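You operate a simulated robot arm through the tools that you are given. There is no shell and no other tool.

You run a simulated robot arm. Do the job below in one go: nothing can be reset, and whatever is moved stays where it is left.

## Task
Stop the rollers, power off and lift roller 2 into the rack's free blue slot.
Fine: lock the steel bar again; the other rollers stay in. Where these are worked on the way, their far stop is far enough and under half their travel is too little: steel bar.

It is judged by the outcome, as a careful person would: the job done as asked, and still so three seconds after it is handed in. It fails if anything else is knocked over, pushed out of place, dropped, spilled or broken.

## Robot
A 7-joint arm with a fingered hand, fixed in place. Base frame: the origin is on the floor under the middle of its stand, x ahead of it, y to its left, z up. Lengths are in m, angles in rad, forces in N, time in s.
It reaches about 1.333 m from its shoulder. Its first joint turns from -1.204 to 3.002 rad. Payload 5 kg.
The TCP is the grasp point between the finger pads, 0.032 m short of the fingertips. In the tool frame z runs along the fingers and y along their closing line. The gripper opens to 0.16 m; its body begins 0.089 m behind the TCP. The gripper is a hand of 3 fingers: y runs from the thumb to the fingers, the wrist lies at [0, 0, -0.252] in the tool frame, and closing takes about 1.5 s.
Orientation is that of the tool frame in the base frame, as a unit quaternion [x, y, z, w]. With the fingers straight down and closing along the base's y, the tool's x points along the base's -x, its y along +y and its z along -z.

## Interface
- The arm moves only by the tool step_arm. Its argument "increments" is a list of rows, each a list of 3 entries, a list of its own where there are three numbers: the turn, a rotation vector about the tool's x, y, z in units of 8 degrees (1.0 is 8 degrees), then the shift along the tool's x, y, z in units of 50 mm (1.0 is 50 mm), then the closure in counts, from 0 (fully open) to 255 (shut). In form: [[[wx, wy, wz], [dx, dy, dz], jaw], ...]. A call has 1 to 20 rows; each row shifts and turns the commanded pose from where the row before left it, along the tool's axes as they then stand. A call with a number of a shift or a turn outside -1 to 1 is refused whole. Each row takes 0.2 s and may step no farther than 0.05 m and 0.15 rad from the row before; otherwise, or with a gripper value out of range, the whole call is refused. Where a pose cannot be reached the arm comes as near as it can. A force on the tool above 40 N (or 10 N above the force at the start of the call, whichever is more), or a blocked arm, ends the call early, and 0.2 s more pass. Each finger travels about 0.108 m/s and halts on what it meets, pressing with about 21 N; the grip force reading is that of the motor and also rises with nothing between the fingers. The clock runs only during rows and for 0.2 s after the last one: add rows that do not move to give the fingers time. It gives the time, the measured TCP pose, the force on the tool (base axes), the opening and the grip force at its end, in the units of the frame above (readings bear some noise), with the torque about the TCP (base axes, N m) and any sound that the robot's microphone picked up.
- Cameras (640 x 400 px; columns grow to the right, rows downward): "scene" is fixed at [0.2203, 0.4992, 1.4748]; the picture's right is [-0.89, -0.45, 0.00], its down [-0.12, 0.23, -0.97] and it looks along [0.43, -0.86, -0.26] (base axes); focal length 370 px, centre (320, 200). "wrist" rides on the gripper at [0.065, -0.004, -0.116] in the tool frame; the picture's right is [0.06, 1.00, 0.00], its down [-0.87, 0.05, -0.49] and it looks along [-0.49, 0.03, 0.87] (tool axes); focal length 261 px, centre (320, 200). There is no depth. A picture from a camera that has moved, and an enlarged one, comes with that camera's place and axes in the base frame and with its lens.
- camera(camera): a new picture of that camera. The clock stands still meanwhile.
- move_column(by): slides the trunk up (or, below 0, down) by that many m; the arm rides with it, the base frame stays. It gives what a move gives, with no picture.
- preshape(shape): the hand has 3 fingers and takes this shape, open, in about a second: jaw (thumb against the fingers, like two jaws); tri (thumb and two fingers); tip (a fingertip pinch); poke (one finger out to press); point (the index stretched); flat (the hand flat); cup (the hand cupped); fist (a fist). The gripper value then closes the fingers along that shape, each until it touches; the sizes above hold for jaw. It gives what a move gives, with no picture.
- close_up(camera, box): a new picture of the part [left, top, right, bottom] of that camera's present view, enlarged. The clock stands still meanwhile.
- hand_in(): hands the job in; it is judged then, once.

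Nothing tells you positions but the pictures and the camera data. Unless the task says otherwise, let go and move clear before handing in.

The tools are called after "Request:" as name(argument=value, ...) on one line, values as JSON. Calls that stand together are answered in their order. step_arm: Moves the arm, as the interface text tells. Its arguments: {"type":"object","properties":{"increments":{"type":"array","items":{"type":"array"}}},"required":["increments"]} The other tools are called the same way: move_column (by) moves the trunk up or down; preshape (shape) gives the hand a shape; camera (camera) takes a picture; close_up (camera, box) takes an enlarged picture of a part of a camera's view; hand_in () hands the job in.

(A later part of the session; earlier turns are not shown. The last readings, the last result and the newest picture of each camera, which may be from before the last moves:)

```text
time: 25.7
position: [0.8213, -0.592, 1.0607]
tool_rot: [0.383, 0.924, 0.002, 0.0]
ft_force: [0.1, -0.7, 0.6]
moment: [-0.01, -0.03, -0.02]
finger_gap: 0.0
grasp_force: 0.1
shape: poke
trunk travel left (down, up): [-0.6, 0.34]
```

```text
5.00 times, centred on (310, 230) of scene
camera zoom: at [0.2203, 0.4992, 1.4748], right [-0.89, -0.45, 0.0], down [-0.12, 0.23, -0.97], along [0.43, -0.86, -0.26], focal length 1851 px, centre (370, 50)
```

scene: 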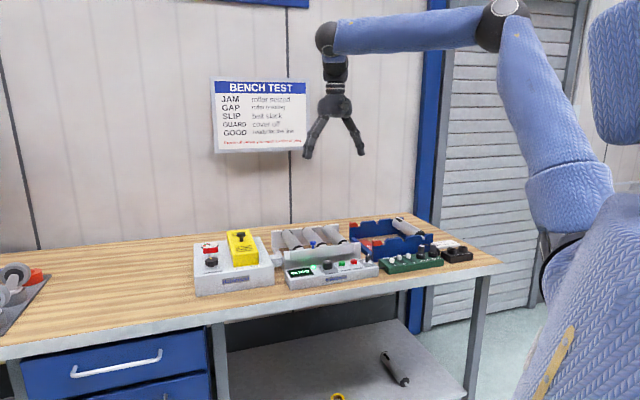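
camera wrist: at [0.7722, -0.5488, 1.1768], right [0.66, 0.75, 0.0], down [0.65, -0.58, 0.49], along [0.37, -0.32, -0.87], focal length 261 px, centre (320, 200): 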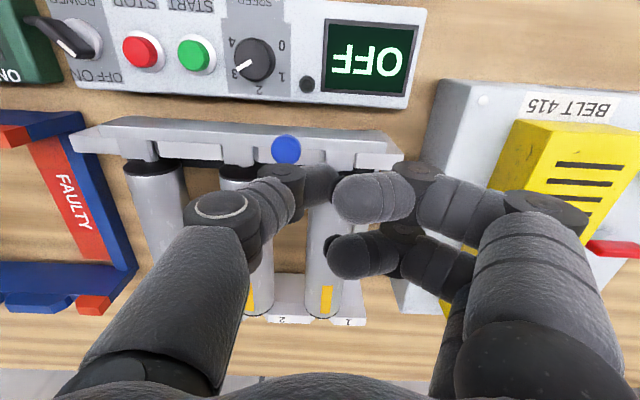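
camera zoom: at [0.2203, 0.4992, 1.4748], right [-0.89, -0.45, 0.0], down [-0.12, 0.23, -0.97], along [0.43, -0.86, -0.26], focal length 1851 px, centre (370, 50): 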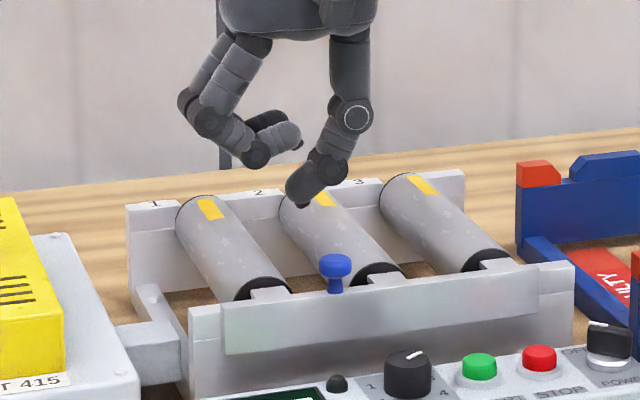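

In poke the thumb leans over the knob from that side, which would press down on it. A tip pinch on the knob is better and works both ways, so I'll switch to that and centre on the knob.

Request:
step_arm(increments=[[[0, 0, 0], [0, 0, -0.8], 0], [[0, 0, 0], [0, 0, 0], 0]])

Request:
preshape(shape="tip")

Request:
step_arm(increments=[[[0, 0, 0], [-0.052, -0.539, 0], 183], [[0, 0, 0], [0, 0, 0], 183], [[0, 0, 0], [0, 0, 0], 183], [[0, 0, 0], [0, 0, 0], 183], [[0, 0, 0], [0, 0, 0], 183], [[0, 0, 0], [0, 0, 0.7], 183], [[0, 0, 0], [0, 0, 0.5], 183], [[0, 0, 0], [0, 0, 0], 183]])

Request:
camera(camera="wrist")

Request:
close_up(camera="scene", box=[250, 190, 370, 270])

```text
time: 26.3
position: [0.8223, -0.5934, 1.0978]
tool_rot: [0.384, 0.923, 0.0, -0.001]
ft_force: [-0.2, 0.5, -0.4]
moment: [0.02, 0.03, 0.0]
finger_gap: 0.0
grasp_force: 0.0
shape: poke
trunk travel left (down, up): [-0.6, 0.34]
```

```text
time: 27.2
position: [0.8224, -0.5938, 1.0998]
tool_rot: [0.383, 0.924, 0.0, 0.0]
ft_force: [0.2, -0.2, 0.1]
moment: [-0.01, 0.02, 0.0]
finger_gap: 0.1598
grasp_force: 0.0
shape: tip
trunk travel left (down, up): [-0.6, 0.34]
```

```text
time: 29.0
position: [0.8038, -0.6155, 1.0392]
tool_rot: [0.384, 0.923, 0.0, 0.0]
ft_force: [0.7, 0.3, 0.2]
moment: [-0.01, 0.02, 0.0]
finger_gap: 0.0454
grasp_force: 0.1
shape: tip
trunk travel left (down, up): [-0.6, 0.34]
```

```text
taken
camera wrist: at [0.7556, -0.5709, 1.1553], right [0.66, 0.75, 0.0], down [0.65, -0.58, 0.49], along [0.37, -0.33, -0.87], focal length 261 px, centre (320, 200)
```

wrist: 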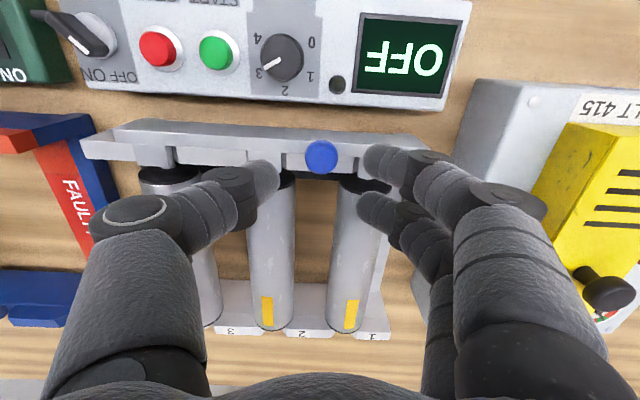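

```text
5.00 times, centred on (310, 230) of scene
camera zoom: at [0.2203, 0.4992, 1.4748], right [-0.89, -0.45, 0.0], down [-0.12, 0.23, -0.97], along [0.43, -0.86, -0.26], focal length 1851 px, centre (370, 50)
```

zoom: 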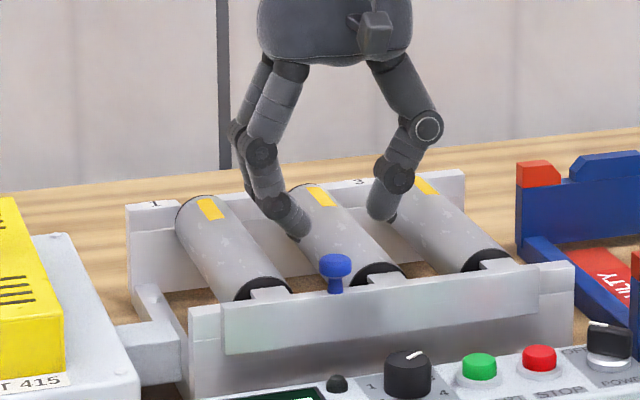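

Knob is centred between the fingers. Lowering around it and pinching.

Request:
step_arm(increments=[[[0, 0, 0], [0, 0, 0.5], 183], [[0, 0, 0], [0, 0, 0.36], 183], [[0, 0, 0], [0, 0, 0], 183], [[0, 0, 0], [0, 0, 0], 215], [[0, 0, 0], [0, 0, 0], 250], [[0, 0, 0], [0, 0, 0], 250], [[0, 0, 0], [0, 0, 0], 250]])

Request:
camera(camera="wrist")

Request:
close_up(camera="scene", box=[250, 190, 370, 270])

```text
time: 30.6
position: [0.8027, -0.6156, 0.9963]
tool_rot: [0.384, 0.923, 0.0, -0.001]
ft_force: [-1.7, -3.4, -3.2]
moment: [-0.09, 0.07, -0.01]
finger_gap: 0.0104
grasp_force: 21.4
shape: tip
trunk travel left (down, up): [-0.6, 0.34]
```

```text
taken
camera wrist: at [0.7554, -0.571, 1.1111], right [0.66, 0.75, 0.0], down [0.65, -0.58, 0.49], along [0.37, -0.32, -0.87], focal length 261 px, centre (320, 200)
```

wrist: 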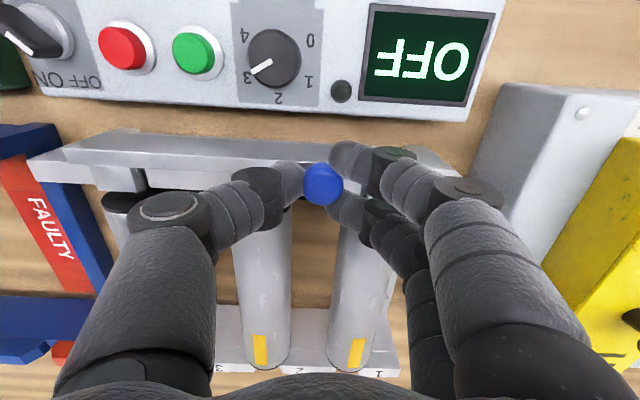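

```text
5.00 times, centred on (310, 230) of scene
camera zoom: at [0.2203, 0.4992, 1.4748], right [-0.89, -0.45, 0.0], down [-0.12, 0.23, -0.97], along [0.43, -0.86, -0.26], focal length 1851 px, centre (370, 50)
```

zoom: 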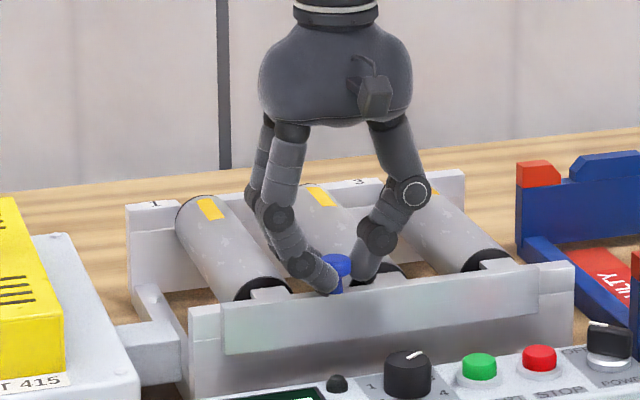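

The knob is pinched. I'll slide it gently toward the rack side and watch force and the bar.

Request:
step_arm(increments=[[[0, 0, 0], [0, -0.1, 0], 250], [[0, 0, 0], [0, -0.1, 0], 250], [[0, 0, 0], [0, -0.1, 0], 250], [[0, 0, 0], [0, 0, 0], 250]])

Request:
camera(camera="wrist")

Request:
close_up(camera="scene", box=[250, 190, 370, 270])

```text
time: 31.6
position: [0.7936, -0.6245, 0.9958]
tool_rot: [0.384, 0.924, 0.0, 0.0]
ft_force: [1.4, -0.7, -2.5]
moment: [0.01, -0.02, -0.03]
finger_gap: 0.0097
grasp_force: 20.4
shape: tip
trunk travel left (down, up): [-0.6, 0.34]
```

```text
taken
camera wrist: at [0.7454, -0.5809, 1.1111], right [0.66, 0.75, 0.0], down [0.65, -0.58, 0.49], along [0.37, -0.33, -0.87], focal length 261 px, centre (320, 200)
```

wrist: 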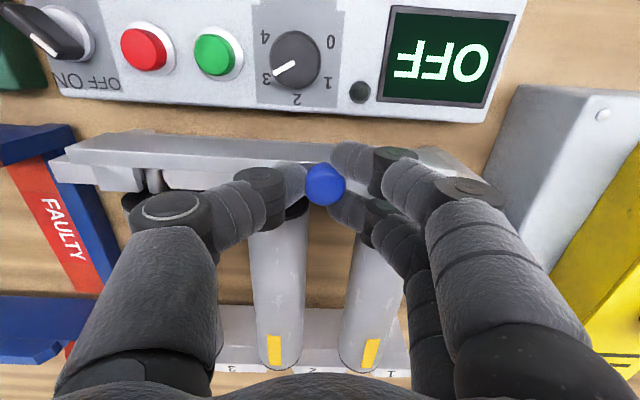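

```text
5.00 times, centred on (310, 230) of scene
camera zoom: at [0.2203, 0.4992, 1.4748], right [-0.89, -0.45, 0.0], down [-0.12, 0.23, -0.97], along [0.43, -0.86, -0.26], focal length 1851 px, centre (370, 50)
```

zoom: 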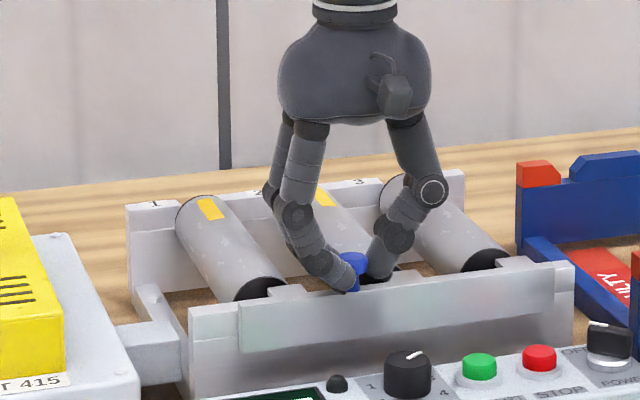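

The bar slides freely this way and the notches are opening. Continuing to its far stop.

Request:
step_arm(increments=[[[0, 0, 0], [0, -0.1, 0], 250], [[0, 0, 0], [0, -0.1, 0], 250], [[0, 0, 0], [0, -0.1, 0], 250], [[0, 0, 0], [0, 0, 0], 250]])

Request:
close_up(camera="scene", box=[250, 190, 370, 270])

```text
time: 32.6
position: [0.783, -0.6356, 0.9958]
tool_rot: [0.384, 0.923, 0.0, 0.0]
ft_force: [0.2, 0.1, -3.3]
moment: [0.04, 0.01, -0.03]
finger_gap: 0.0098
grasp_force: 20.5
shape: tip
trunk travel left (down, up): [-0.6, 0.34]
```

```text
5.00 times, centred on (310, 230) of scene
camera zoom: at [0.2203, 0.4992, 1.4748], right [-0.89, -0.45, 0.0], down [-0.12, 0.23, -0.97], along [0.43, -0.86, -0.26], focal length 1851 px, centre (370, 50)
```

zoom: 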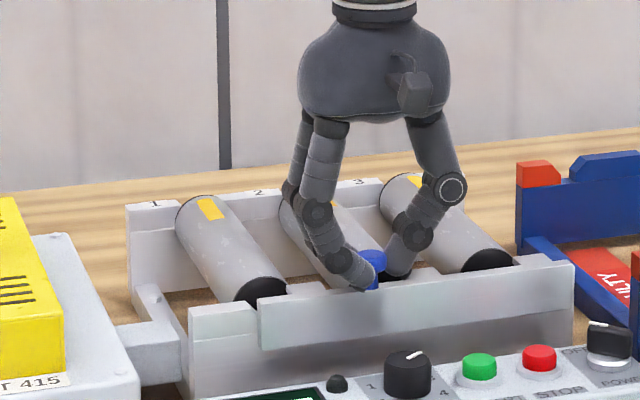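

Request:
step_arm(increments=[[[0, 0, 0], [0, -0.08, 0], 250], [[0, 0, 0], [0, -0.08, 0], 250], [[0, 0, 0], [0, 0, 0], 250]])

Request:
close_up(camera="scene", box=[270, 210, 390, 290])

Request:
camera(camera="wrist")

```text
time: 33.4
position: [0.7784, -0.641, 0.9951]
tool_rot: [0.383, 0.924, 0.001, 0.0]
ft_force: [6.4, 2.6, -0.6]
moment: [0.08, -0.13, -0.02]
finger_gap: 0.0099
grasp_force: 20.9
shape: tip
trunk travel left (down, up): [-0.6, 0.34]
```

```text
5.00 times, centred on (330, 250) of scene
camera zoom: at [0.2203, 0.4992, 1.4748], right [-0.89, -0.45, 0.0], down [-0.12, 0.23, -0.97], along [0.43, -0.86, -0.26], focal length 1851 px, centre (270, -50)
```

zoom: 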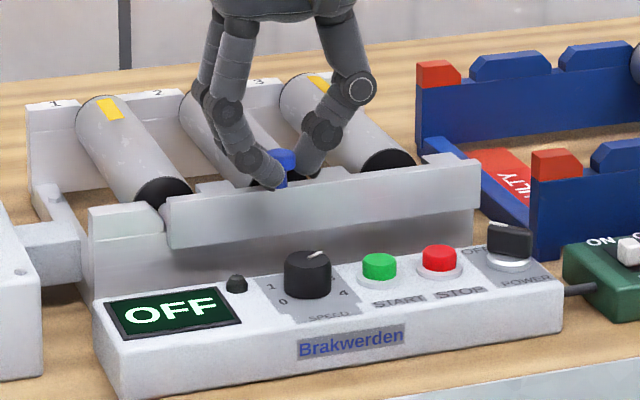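

```text
taken
camera wrist: at [0.7296, -0.5965, 1.1109], right [0.66, 0.75, 0.0], down [0.65, -0.58, 0.49], along [0.37, -0.32, -0.87], focal length 261 px, centre (320, 200)
```

wrist: 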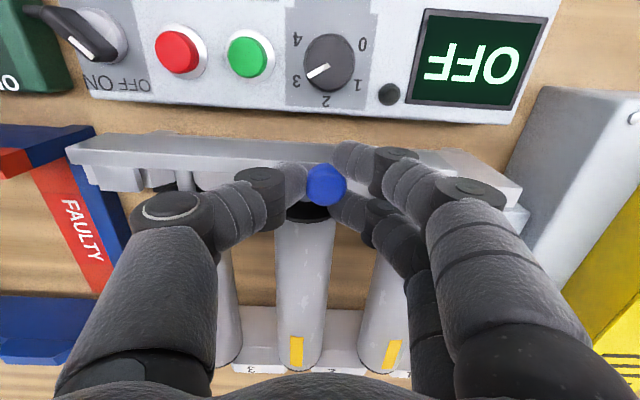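

Request:
step_arm(increments=[[[0, 0, 0], [0, -0.06, 0], 250], [[0, 0, 0], [0, -0.06, 0], 250], [[0, 0, 0], [0, 0, 0], 250]])

```text
time: 34.2
position: [0.7758, -0.6442, 0.9964]
tool_rot: [0.381, 0.924, 0.001, 0.0]
ft_force: [14.8, 14.9, -0.6]
moment: [0.39, -0.35, 0.03]
finger_gap: 0.0105
grasp_force: 21.6
shape: tip
trunk travel left (down, up): [-0.6, 0.34]
```

The bar is against its far stop (about 37 mm of travel). I'll relax the push, release and rise, then inspect.

Request:
step_arm(increments=[[[0, 0, 0], [0, 0.1, 0], 250], [[0, 0, 0], [0, 0, 0], 215], [[0, 0, 0], [0, 0, 0], 183], [[0, 0, 0], [0, 0, 0], 183], [[0, 0, 0], [0, 0, 0], 183], [[0, 0, 0], [0, 0, -0.5], 183], [[0, 0, 0], [0, 0, -0.9], 183], [[0, 0, 0], [0, 0, -0.9], 100], [[0, 0, 0], [0, 0, -0.6], 0], [[0, 0, 0], [0.8, 0, 0], 0], [[0, 0, 0], [0.8, 0, 0], 0], [[0, 0, 0], [0, 0, 0], 0]])

Request:
camera(camera="wrist")

Request:
close_up(camera="scene", box=[270, 210, 390, 290])

```text
time: 36.8
position: [0.7206, -0.5843, 1.1373]
tool_rot: [0.382, 0.924, 0.001, -0.001]
ft_force: [0.2, -0.3, -0.6]
moment: [0.04, 0.01, 0.02]
finger_gap: 0.1599
grasp_force: 0.1
shape: tip
trunk travel left (down, up): [-0.6, 0.34]
```

```text
taken
camera wrist: at [0.6729, -0.5398, 1.2541], right [0.66, 0.75, 0.0], down [0.65, -0.58, 0.49], along [0.37, -0.32, -0.87], focal length 261 px, centre (320, 200)
```

wrist: 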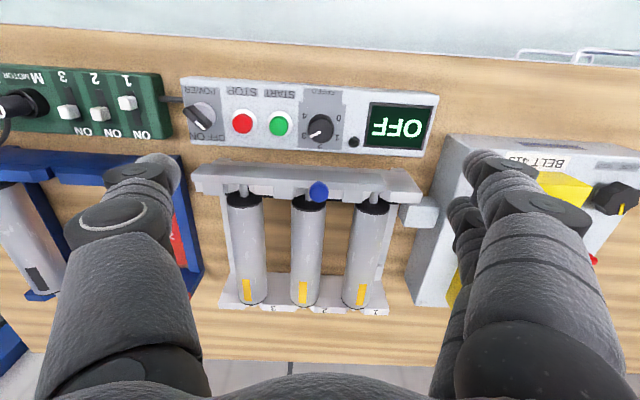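

```text
5.00 times, centred on (330, 250) of scene
camera zoom: at [0.2203, 0.4992, 1.4748], right [-0.89, -0.45, 0.0], down [-0.12, 0.23, -0.97], along [0.43, -0.86, -0.26], focal length 1851 px, centre (270, -50)
```

zoom: 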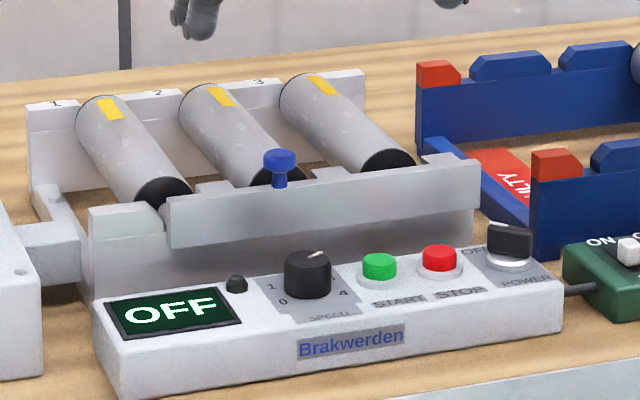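

Request:
close_up(camera="wrist", box=[190, 160, 310, 240])

Request:
close_up(camera="wrist", box=[280, 165, 370, 225])

Request:
close_up(camera="wrist", box=[200, 170, 410, 320])

Request:
close_up(camera="scene", box=[330, 205, 450, 285])

```text
5.00 times, centred on (250, 200) of wrist
camera zoom: at [0.6729, -0.5398, 1.2541], right [0.66, 0.75, 0.0], down [0.65, -0.58, 0.49], along [0.37, -0.32, -0.87], focal length 1303 px, centre (670, 200)
```

zoom: 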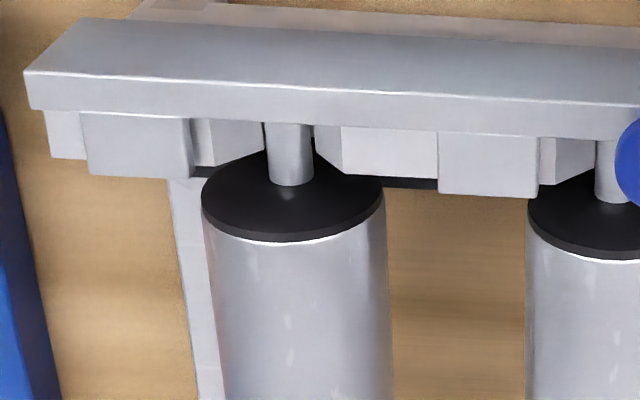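

```text
6.67 times, centred on (325, 195) of wrist
camera zoom: at [0.6729, -0.5398, 1.2541], right [0.66, 0.75, 0.0], down [0.65, -0.58, 0.49], along [0.37, -0.32, -0.87], focal length 1738 px, centre (287, 233)
```

zoom: 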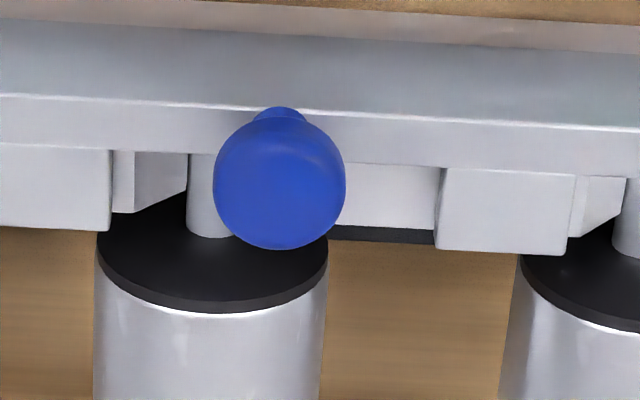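

```text
2.67 times, centred on (305, 245) of wrist
camera zoom: at [0.6729, -0.5398, 1.2541], right [0.66, 0.75, 0.0], down [0.65, -0.58, 0.49], along [0.37, -0.32, -0.87], focal length 695 px, centre (360, 80)
```

zoom: 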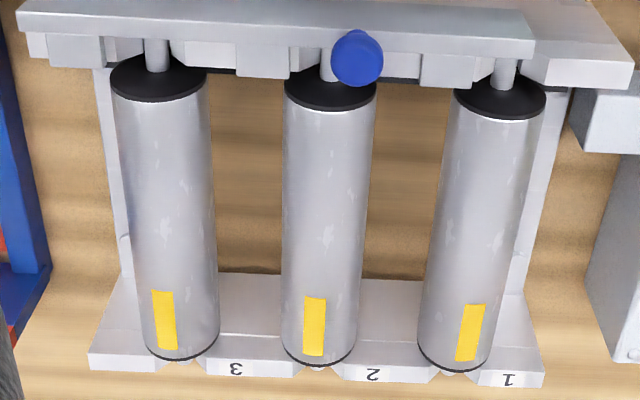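

```text
5.00 times, centred on (390, 245) of scene
camera zoom: at [0.2203, 0.4992, 1.4748], right [-0.89, -0.45, 0.0], down [-0.12, 0.23, -0.97], along [0.43, -0.86, -0.26], focal length 1851 px, centre (-30, -25)
```

zoom: 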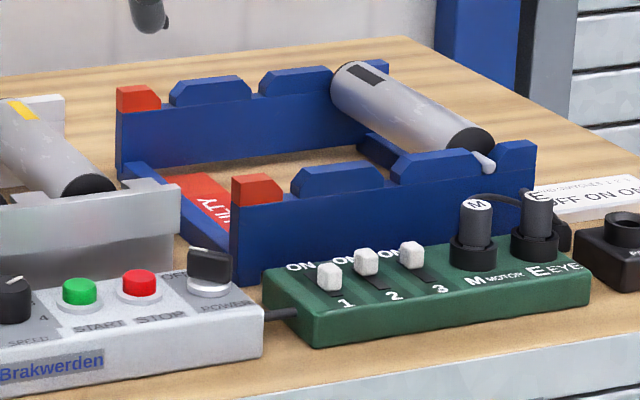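

All three notches are open, and the knob now sits slightly beside roller 2's front journal, which I'll allow for when lifting. Now I'll check how the jaw shape looks at a roller-sized opening.

Request:
preshape(shape="jaw")

Request:
step_arm(increments=[[[0, 0, 0], [0, 0, 0], 150], [[0, 0, 0], [0, 0, 0], 150], [[0, 0, 0], [0, 0, 0], 150], [[0, 0, 0], [0, 0, 0], 150], [[0, 0, 0], [0, 0, 0], 150], [[0, 0, 0], [0, 0, 0], 150]])

Request:
camera(camera="wrist")

Request:
close_up(camera="scene", box=[250, 130, 390, 220])

```text
time: 37.7
position: [0.7208, -0.5845, 1.1379]
tool_rot: [0.382, 0.924, 0.0, 0.0]
ft_force: [-0.1, -0.1, 0.4]
moment: [0.02, -0.01, 0.01]
finger_gap: 0.1599
grasp_force: 0.1
shape: jaw
trunk travel left (down, up): [-0.6, 0.34]
```

```text
time: 39.1
position: [0.721, -0.5835, 1.1389]
tool_rot: [0.382, 0.924, 0.0, 0.0]
ft_force: [-0.4, -0.3, -0.4]
moment: [-0.03, -0.03, -0.01]
finger_gap: 0.0667
grasp_force: 0.1
shape: jaw
trunk travel left (down, up): [-0.6, 0.34]
```

```text
taken
camera wrist: at [0.6724, -0.5397, 1.2546], right [0.66, 0.75, 0.0], down [0.65, -0.58, 0.49], along [0.37, -0.33, -0.87], focal length 261 px, centre (320, 200)
```

wrist: 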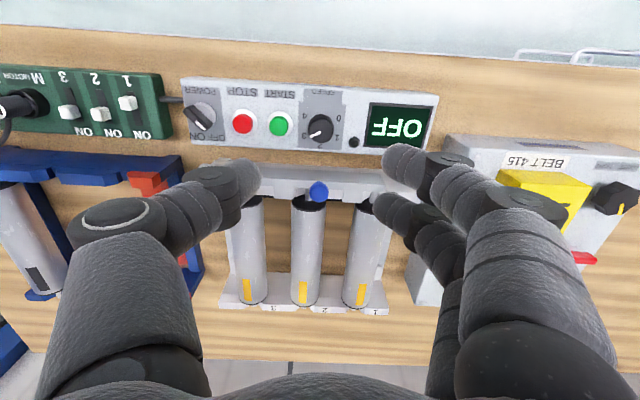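

```text
4.44 times, centred on (320, 175) of scene
camera zoom: at [0.2203, 0.4992, 1.4748], right [-0.89, -0.45, 0.0], down [-0.12, 0.23, -0.97], along [0.43, -0.86, -0.26], focal length 1646 px, centre (320, 311)
```

zoom: 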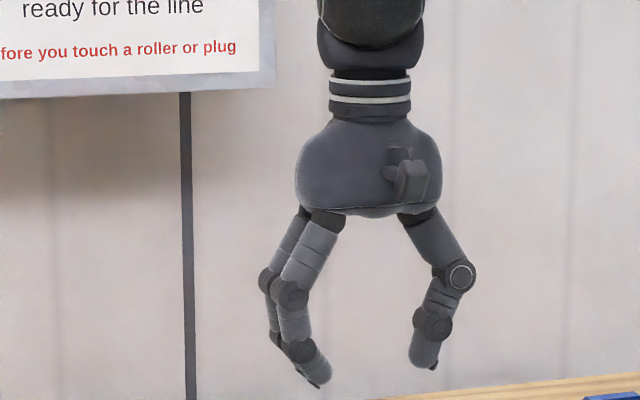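

The jaw shape at about 58 mm opening should fit between the neighbours. Before picking, I'll look at the rack from above to locate the free blue slot exactly.

Request:
step_arm(increments=[[[0, 0, 0], [0, -0.75, -0.1], 150], [[0, 0, 0], [0, -0.75, -0.1], 150], [[0, 0, 0], [0, -0.75, -0.1], 100], [[0, 0, 0], [0, -0.75, -0.1], 50], [[0, 0, 0], [0, -0.75, -0.1], 0], [[0, 0, 0], [0, -0.75, 0], 0], [[0, 0, 0], [0, -0.75, 0], 0], [[0, 0, 0], [0, 0, 0], 0]])

Request:
camera(camera="wrist")

Request:
camera(camera="scene")

```text
time: 40.9
position: [0.535, -0.769, 1.1638]
tool_rot: [0.383, 0.924, 0.0, -0.001]
ft_force: [0.1, 0.7, 0.3]
moment: [-0.01, 0.03, 0.0]
finger_gap: 0.1598
grasp_force: 0.1
shape: jaw
trunk travel left (down, up): [-0.6, 0.34]
```

```text
taken
camera wrist: at [0.4861, -0.7248, 1.2807], right [0.66, 0.75, 0.0], down [0.65, -0.58, 0.49], along [0.37, -0.32, -0.87], focal length 261 px, centre (320, 200)
```

wrist: 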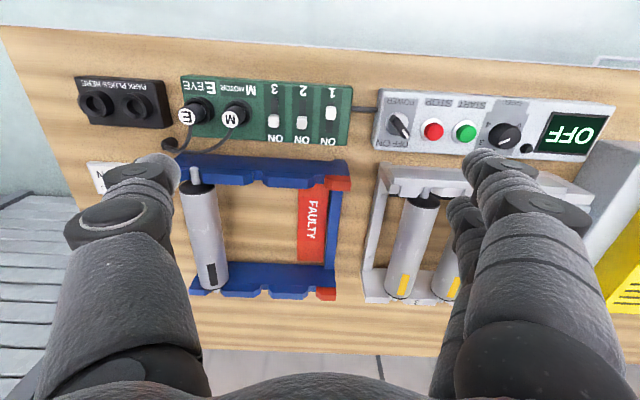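

```text
taken
```

scene: 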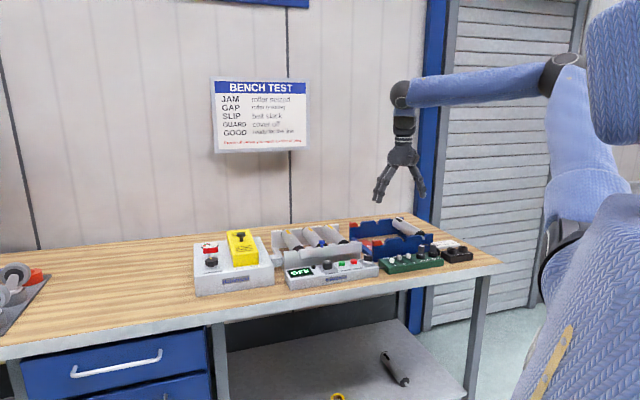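

Request:
close_up(camera="wrist", box=[170, 145, 360, 305])

Request:
close_up(camera="wrist", box=[180, 145, 360, 225])

Request:
close_up(camera="wrist", box=[180, 245, 350, 305])

Request:
close_up(camera="scene", box=[345, 205, 445, 270])

```text
2.50 times, centred on (265, 225) of wrist
camera zoom: at [0.4861, -0.7248, 1.2807], right [0.66, 0.75, 0.0], down [0.65, -0.58, 0.49], along [0.37, -0.32, -0.87], focal length 652 px, centre (458, 138)
```

zoom: 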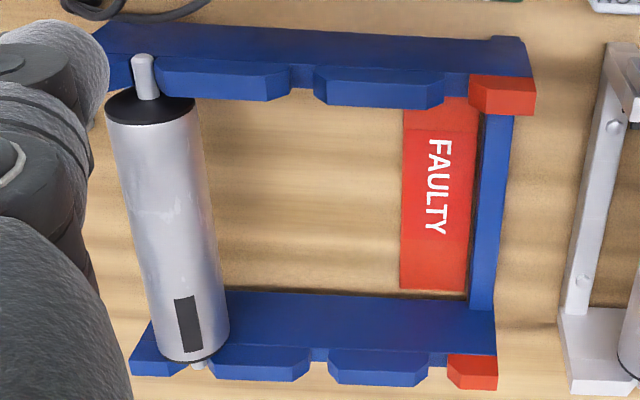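

```text
3.56 times, centred on (270, 185) of wrist
camera zoom: at [0.4861, -0.7248, 1.2807], right [0.66, 0.75, 0.0], down [0.65, -0.58, 0.49], along [0.37, -0.32, -0.87], focal length 927 px, centre (498, 253)
```

zoom: 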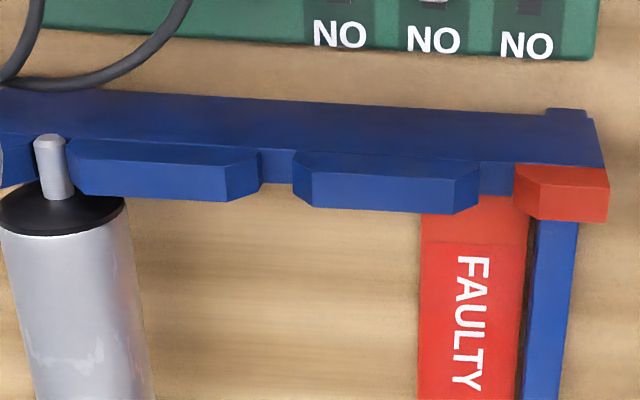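

```text
3.76 times, centred on (265, 275) of wrist
camera zoom: at [0.4861, -0.7248, 1.2807], right [0.66, 0.75, 0.0], down [0.65, -0.58, 0.49], along [0.37, -0.32, -0.87], focal length 981 px, centre (527, -82)
```

zoom: 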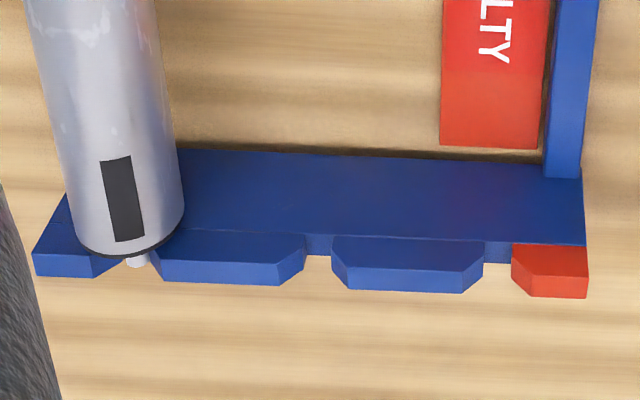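

```text
6.15 times, centred on (395, 238) of scene
camera zoom: at [0.2203, 0.4992, 1.4748], right [-0.89, -0.45, 0.0], down [-0.12, 0.23, -0.97], along [0.43, -0.86, -0.26], focal length 2278 px, centre (-142, -31)
```

zoom: 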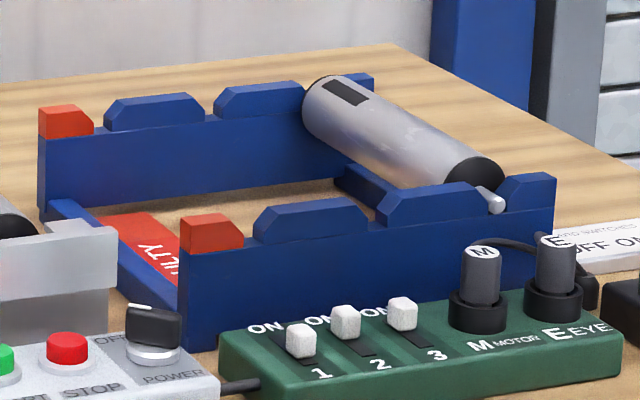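

The rack's red slot is next to FAULTY, the far-left slot is occupied, and the free blue slot is the middle one at about a = -0.251 m along the row. The roller moves by about 0.34 m along the row. Now I'll go above roller 2 with a 58 mm opening and check the alignment.

Request:
step_arm(increments=[[[0, 0, 0], [-0.478, 0.564, 0], 163], [[0, 0, 0], [-0.478, 0.564, 0], 163], [[0, 0, 0], [-0.478, 0.564, 0], 163], [[0, 0, 0], [-0.478, 0.564, 0.2], 163], [[0, 0, 0], [-0.478, 0.564, 0.3], 163], [[0, 0, 0], [-0.478, 0.564, 0.3], 163], [[0, 0, 0], [-0.478, 0.564, 0.4], 163], [[0, 0, 0], [-0.478, 0.564, 0.4], 163], [[0, 0, 0], [-0.478, 0.564, 0.4], 163], [[0, 0, 0], [0, 0, 0], 163]])

Request:
camera(camera="wrist")

Request:
close_up(camera="scene", box=[250, 170, 390, 275])

```text
time: 43.1
position: [0.8638, -0.7427, 1.0701]
tool_rot: [0.384, 0.924, 0.0, 0.001]
ft_force: [-0.9, -0.6, 1.3]
moment: [-0.04, -0.03, 0.0]
finger_gap: 0.0582
grasp_force: 0.0
shape: jaw
trunk travel left (down, up): [-0.6, 0.34]
```

```text
taken
camera wrist: at [0.8157, -0.6988, 1.1852], right [0.66, 0.75, 0.0], down [0.65, -0.58, 0.49], along [0.37, -0.33, -0.87], focal length 261 px, centre (320, 200)
```

wrist: 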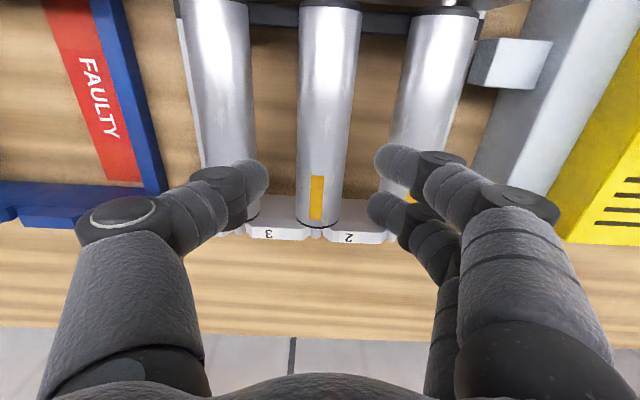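

```text
3.81 times, centred on (320, 222) of scene
camera zoom: at [0.2203, 0.4992, 1.4748], right [-0.89, -0.45, 0.0], down [-0.12, 0.23, -0.97], along [0.43, -0.86, -0.26], focal length 1410 px, centre (320, 114)
```

zoom: 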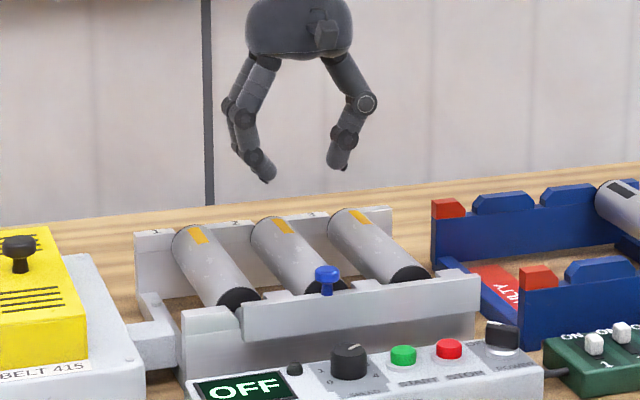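

Request:
close_up(camera="wrist", box=[260, 0, 420, 250])

```text
1.60 times, centred on (340, 125) of wrist
camera zoom: at [0.8157, -0.6988, 1.1852], right [0.66, 0.75, 0.0], down [0.65, -0.58, 0.49], along [0.37, -0.33, -0.87], focal length 417 px, centre (288, 320)
```

zoom: 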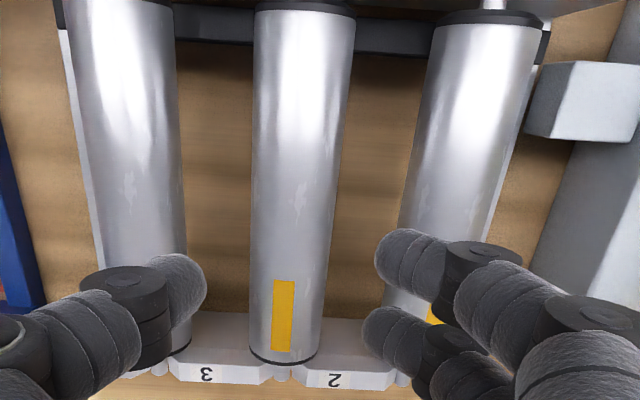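

Roller 2 is nearly centred; I'll shift about 3 mm and lower to just above the roller tops to check finger clearance.

Request:
step_arm(increments=[[[0, 0, 0], [0, 0.056, 0.4], 163], [[0, 0, 0], [0, 0, 0.6], 163], [[0, 0, 0], [0, 0, 0.55], 163], [[0, 0, 0], [0, 0, 0], 163]])

Request:
camera(camera="wrist")

Request:
close_up(camera="scene", box=[265, 195, 375, 270])

```text
time: 44.1
position: [0.8679, -0.7409, 0.99]
tool_rot: [0.383, 0.924, 0.0, -0.001]
ft_force: [1.2, 0.3, 0.4]
moment: [0.01, 0.02, 0.01]
finger_gap: 0.0579
grasp_force: 0.1
shape: jaw
trunk travel left (down, up): [-0.6, 0.34]
```

```text
taken
camera wrist: at [0.8193, -0.6965, 1.1056], right [0.66, 0.75, 0.0], down [0.65, -0.58, 0.49], along [0.37, -0.33, -0.87], focal length 261 px, centre (320, 200)
```

wrist: 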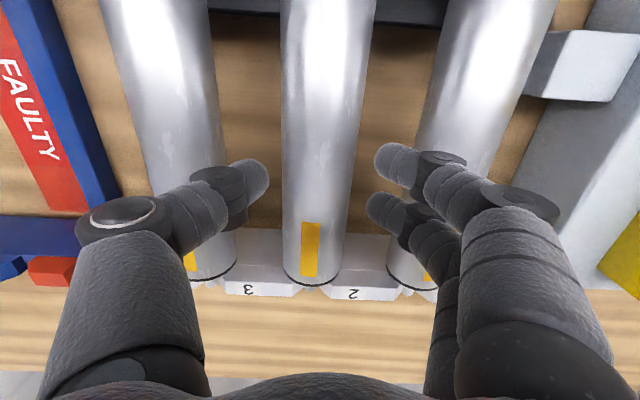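

```text
5.33 times, centred on (320, 232) of scene
camera zoom: at [0.2203, 0.4992, 1.4748], right [-0.89, -0.45, 0.0], down [-0.12, 0.23, -0.97], along [0.43, -0.86, -0.26], focal length 1975 px, centre (320, 27)
```

zoom: 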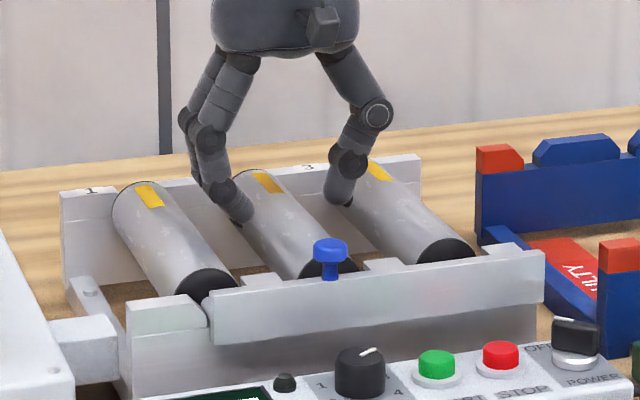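

Centred well, with clearance on both sides. Lowering to grip depth.

Request:
step_arm(increments=[[[0, 0, 0], [0, 0, 0.3], 163], [[0, 0, 0], [0, 0, 0.3], 163], [[0, 0, 0], [0, 0, 0.23], 163], [[0, 0, 0], [0, 0, 0], 163]])

Request:
camera(camera="wrist")

Request:
close_up(camera="scene", box=[265, 195, 375, 270])

```text
time: 45.1
position: [0.8676, -0.7411, 0.9473]
tool_rot: [0.383, 0.924, 0.0, 0.0]
ft_force: [-1.2, -1.2, 1.1]
moment: [0.05, -0.03, 0.0]
finger_gap: 0.0574
grasp_force: 0.1
shape: jaw
trunk travel left (down, up): [-0.6, 0.34]
```

```text
taken
camera wrist: at [0.8187, -0.6968, 1.063], right [0.66, 0.75, 0.0], down [0.65, -0.58, 0.49], along [0.37, -0.33, -0.87], focal length 261 px, centre (320, 200)
```

wrist: 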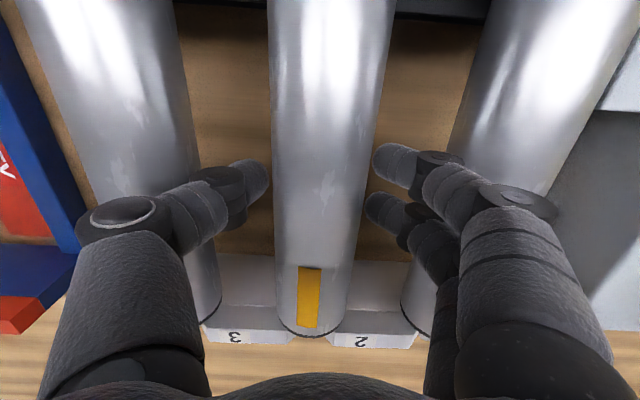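

```text
5.33 times, centred on (320, 232) of scene
camera zoom: at [0.2203, 0.4992, 1.4748], right [-0.89, -0.45, 0.0], down [-0.12, 0.23, -0.97], along [0.43, -0.86, -0.26], focal length 1975 px, centre (320, 27)
```

zoom: 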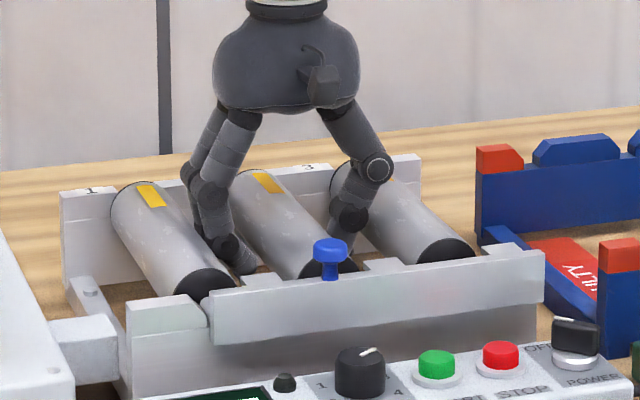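

No contact on either neighbour. A touch deeper, then close on roller 2.

Request:
step_arm(increments=[[[0, 0, 0], [0, 0, 0.06], 163], [[0, 0, 0], [0, 0, 0], 190], [[0, 0, 0], [0, 0, 0], 230], [[0, 0, 0], [0, 0, 0], 255], [[0, 0, 0], [0, 0, 0], 255], [[0, 0, 0], [0, 0, 0], 255]])

Request:
camera(camera="wrist")

Request:
close_up(camera="scene", box=[265, 195, 375, 270])

```text
time: 46.5
position: [0.8678, -0.7415, 0.9428]
tool_rot: [0.383, 0.924, 0.0, -0.001]
ft_force: [0.8, 1.4, 0.5]
moment: [-0.01, 0.05, -0.01]
finger_gap: 0.0398
grasp_force: 21.1
shape: jaw
trunk travel left (down, up): [-0.6, 0.34]
```

```text
taken
camera wrist: at [0.819, -0.697, 1.0594], right [0.66, 0.75, 0.0], down [0.65, -0.58, 0.49], along [0.37, -0.32, -0.87], focal length 261 px, centre (320, 200)
```

wrist: 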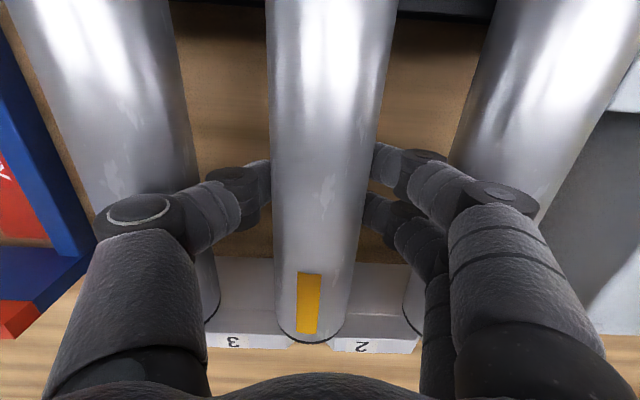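

```text
5.33 times, centred on (320, 232) of scene
camera zoom: at [0.2203, 0.4992, 1.4748], right [-0.89, -0.45, 0.0], down [-0.12, 0.23, -0.97], along [0.43, -0.86, -0.26], focal length 1975 px, centre (320, 27)
```

zoom: 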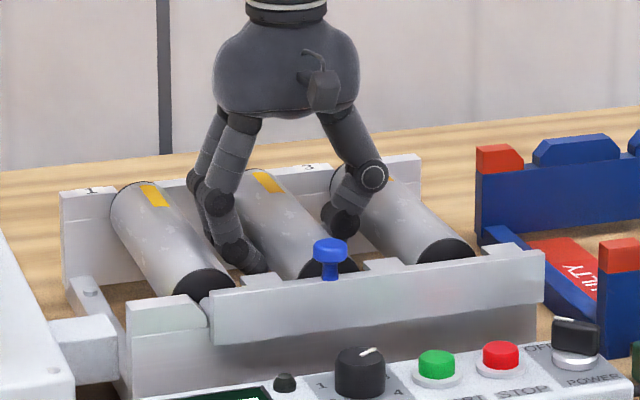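

The grip holds with the fingertips curled under the roller. Lifting slowly straight up first.

Request:
step_arm(increments=[[[0, 0, 0], [0, 0, -0.1], 255], [[0, 0, 0], [0, 0, -0.1], 255], [[0, 0, 0], [0, 0, -0.1], 255], [[0, 0, 0], [0, 0, -0.1], 255], [[0, 0, 0], [0, 0, 0], 255]])

Request:
camera(camera="wrist")

Request:
close_up(camera="scene", box=[265, 195, 375, 270])

```text
time: 47.7
position: [0.8679, -0.741, 0.964]
tool_rot: [0.383, 0.924, 0.001, -0.001]
ft_force: [0.8, -0.4, -3.7]
moment: [-0.01, 0.01, -0.02]
finger_gap: 0.0399
grasp_force: 20.5
shape: jaw
trunk travel left (down, up): [-0.6, 0.34]
```

```text
taken
camera wrist: at [0.8189, -0.697, 1.0795], right [0.66, 0.75, 0.0], down [0.65, -0.58, 0.49], along [0.37, -0.32, -0.87], focal length 261 px, centre (320, 200)
```

wrist: 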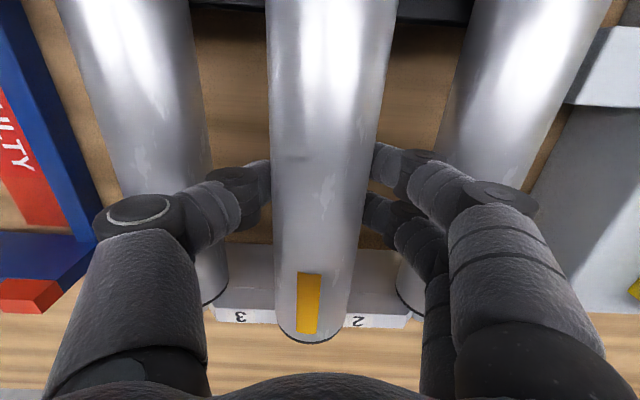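

```text
5.33 times, centred on (320, 232) of scene
camera zoom: at [0.2203, 0.4992, 1.4748], right [-0.89, -0.45, 0.0], down [-0.12, 0.23, -0.97], along [0.43, -0.86, -0.26], focal length 1975 px, centre (320, 27)
```

zoom: 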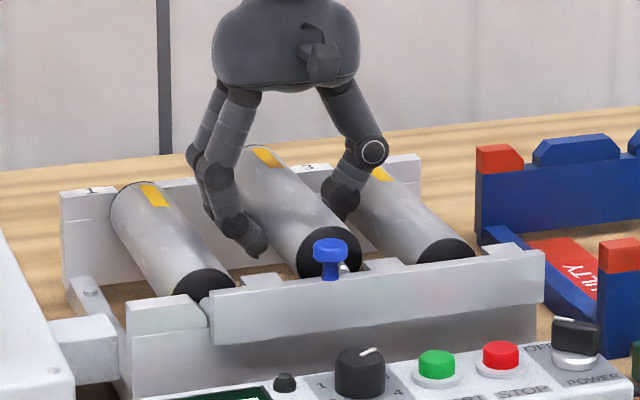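

Request:
close_up(camera="scene", box=[305, 225, 345, 255])

```text
13.33 times, centred on (325, 240) of scene
camera zoom: at [0.2203, 0.4992, 1.4748], right [-0.89, -0.45, 0.0], down [-0.12, 0.23, -0.97], along [0.43, -0.86, -0.26], focal length 4937 px, centre (253, -333)
```

zoom: 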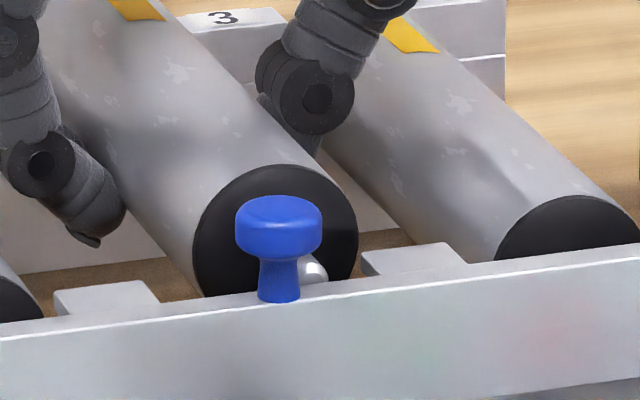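

The roller is rising. Its front journal is close beside the knob, so I'll ease it a few millimetres away from the knob within the notch's flare before lifting on.

Request:
step_arm(increments=[[[0, 0, 0], [-0.02, -0.07, -0.03], 255], [[0, 0, 0], [-0.01, -0.07, -0.05], 255], [[0, 0, 0], [0, 0, 0], 255]])

Request:
close_up(camera="scene", box=[305, 225, 345, 255])

```text
time: 48.5
position: [0.8645, -0.749, 0.9687]
tool_rot: [0.383, 0.924, 0.0, 0.0]
ft_force: [-0.7, 0.1, -3.9]
moment: [0.06, 0.01, -0.02]
finger_gap: 0.0398
grasp_force: 21.1
shape: jaw
trunk travel left (down, up): [-0.6, 0.34]
```

```text
13.33 times, centred on (325, 240) of scene
camera zoom: at [0.2203, 0.4992, 1.4748], right [-0.89, -0.45, 0.0], down [-0.12, 0.23, -0.97], along [0.43, -0.86, -0.26], focal length 4937 px, centre (253, -333)
```

zoom: 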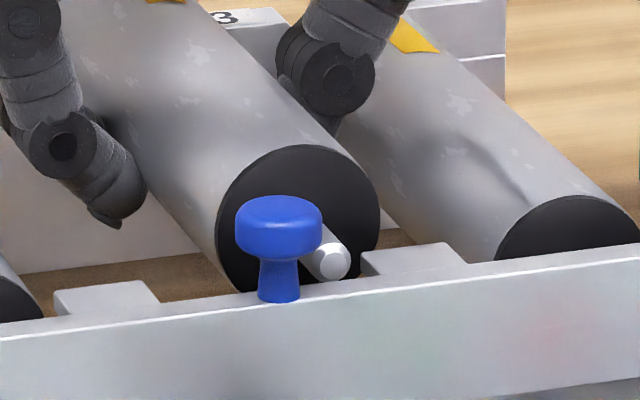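

Clear of the knob and no contact force. Lifting on up.

Request:
step_arm(increments=[[[0, 0, 0], [0, 0, -0.12], 255], [[0, 0, 0], [0, 0, -0.12], 255], [[0, 0, 0], [0, 0, -0.2], 255], [[0, 0, 0], [0, 0, -0.3], 255], [[0, 0, 0], [0, 0, -0.5], 255], [[0, 0, 0], [0, 0, -0.6], 255], [[0, 0, 0], [0, 0, 0], 255]])

Request:
close_up(camera="scene", box=[255, 175, 395, 270])

Request:
camera(camera="wrist")

```text
time: 50.1
position: [0.8646, -0.7489, 1.0584]
tool_rot: [0.383, 0.924, 0.0, -0.001]
ft_force: [0.4, 0.5, -4.8]
moment: [-0.02, -0.01, 0.03]
finger_gap: 0.0398
grasp_force: 20.5
shape: jaw
trunk travel left (down, up): [-0.6, 0.34]
```

```text
4.21 times, centred on (325, 222) of scene
camera zoom: at [0.2203, 0.4992, 1.4748], right [-0.89, -0.45, 0.0], down [-0.12, 0.23, -0.97], along [0.43, -0.86, -0.26], focal length 1559 px, centre (299, 105)
```

zoom: 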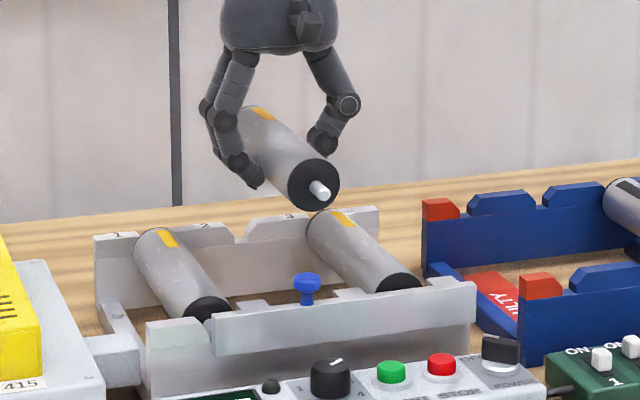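

```text
taken
camera wrist: at [0.8156, -0.7052, 1.1749], right [0.66, 0.75, 0.0], down [0.65, -0.58, 0.49], along [0.37, -0.32, -0.87], focal length 261 px, centre (320, 200)
```

wrist: 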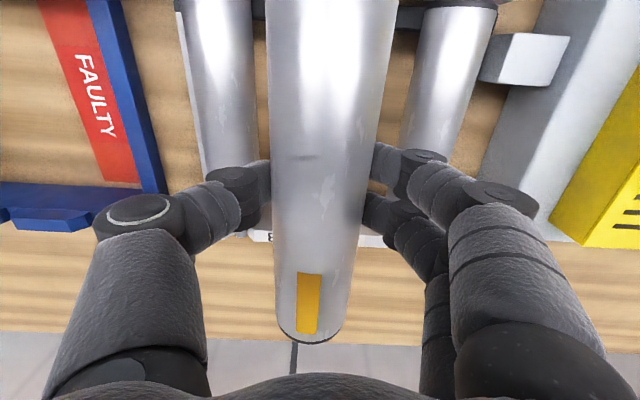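

Roller 2 is out and level. Carrying it along the row to above the free middle slot.

Request:
step_arm(increments=[[[0, 0, 0], [0.009, -0.4, -0.1], 255], [[0, 0, 0], [0.009, -0.7, 0], 255], [[0, 0, 0], [0.009, -0.8, 0], 255], [[0, 0, 0], [0.009, -0.8, 0], 255], [[0, 0, 0], [0.009, -0.8, 0], 255], [[0, 0, 0], [0.009, -0.8, 0], 255], [[0, 0, 0], [0.009, -0.8, 0], 255], [[0, 0, 0], [0.009, -0.7, 0], 255], [[0, 0, 0], [0.009, -0.5, 0], 255], [[0, 0, 0], [0, -0.356, 0], 255], [[0, 0, 0], [0, 0, 0], 255]])

Request:
camera(camera="wrist")

Request:
close_up(camera="scene", box=[330, 165, 470, 270])

```text
time: 52.5
position: [0.6252, -0.9803, 1.0638]
tool_rot: [0.383, 0.924, 0.001, -0.001]
ft_force: [0.0, 0.4, -3.1]
moment: [-0.01, 0.01, -0.01]
finger_gap: 0.0397
grasp_force: 20.7
shape: jaw
trunk travel left (down, up): [-0.6, 0.34]
```

```text
taken
camera wrist: at [0.5771, -0.9358, 1.1808], right [0.66, 0.75, 0.0], down [0.65, -0.58, 0.49], along [0.37, -0.32, -0.87], focal length 261 px, centre (320, 200)
```

wrist: 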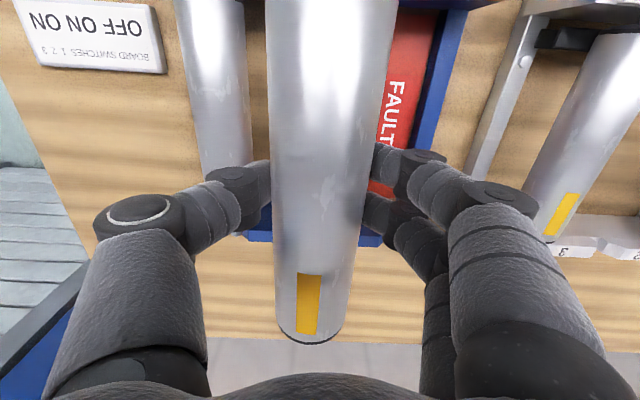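

```text
3.81 times, centred on (400, 218) of scene
camera zoom: at [0.2203, 0.4992, 1.4748], right [-0.89, -0.45, 0.0], down [-0.12, 0.23, -0.97], along [0.43, -0.86, -0.26], focal length 1410 px, centre (15, 133)
```

zoom: 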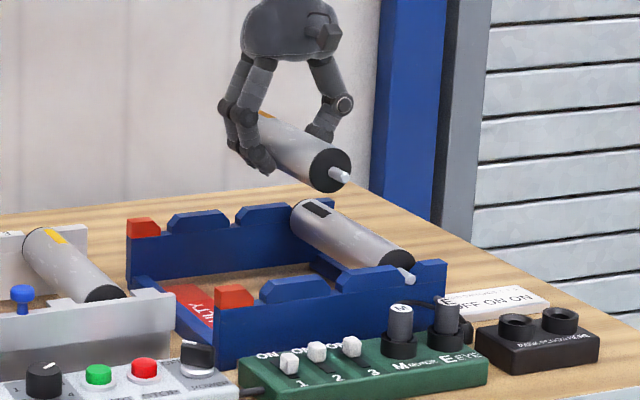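

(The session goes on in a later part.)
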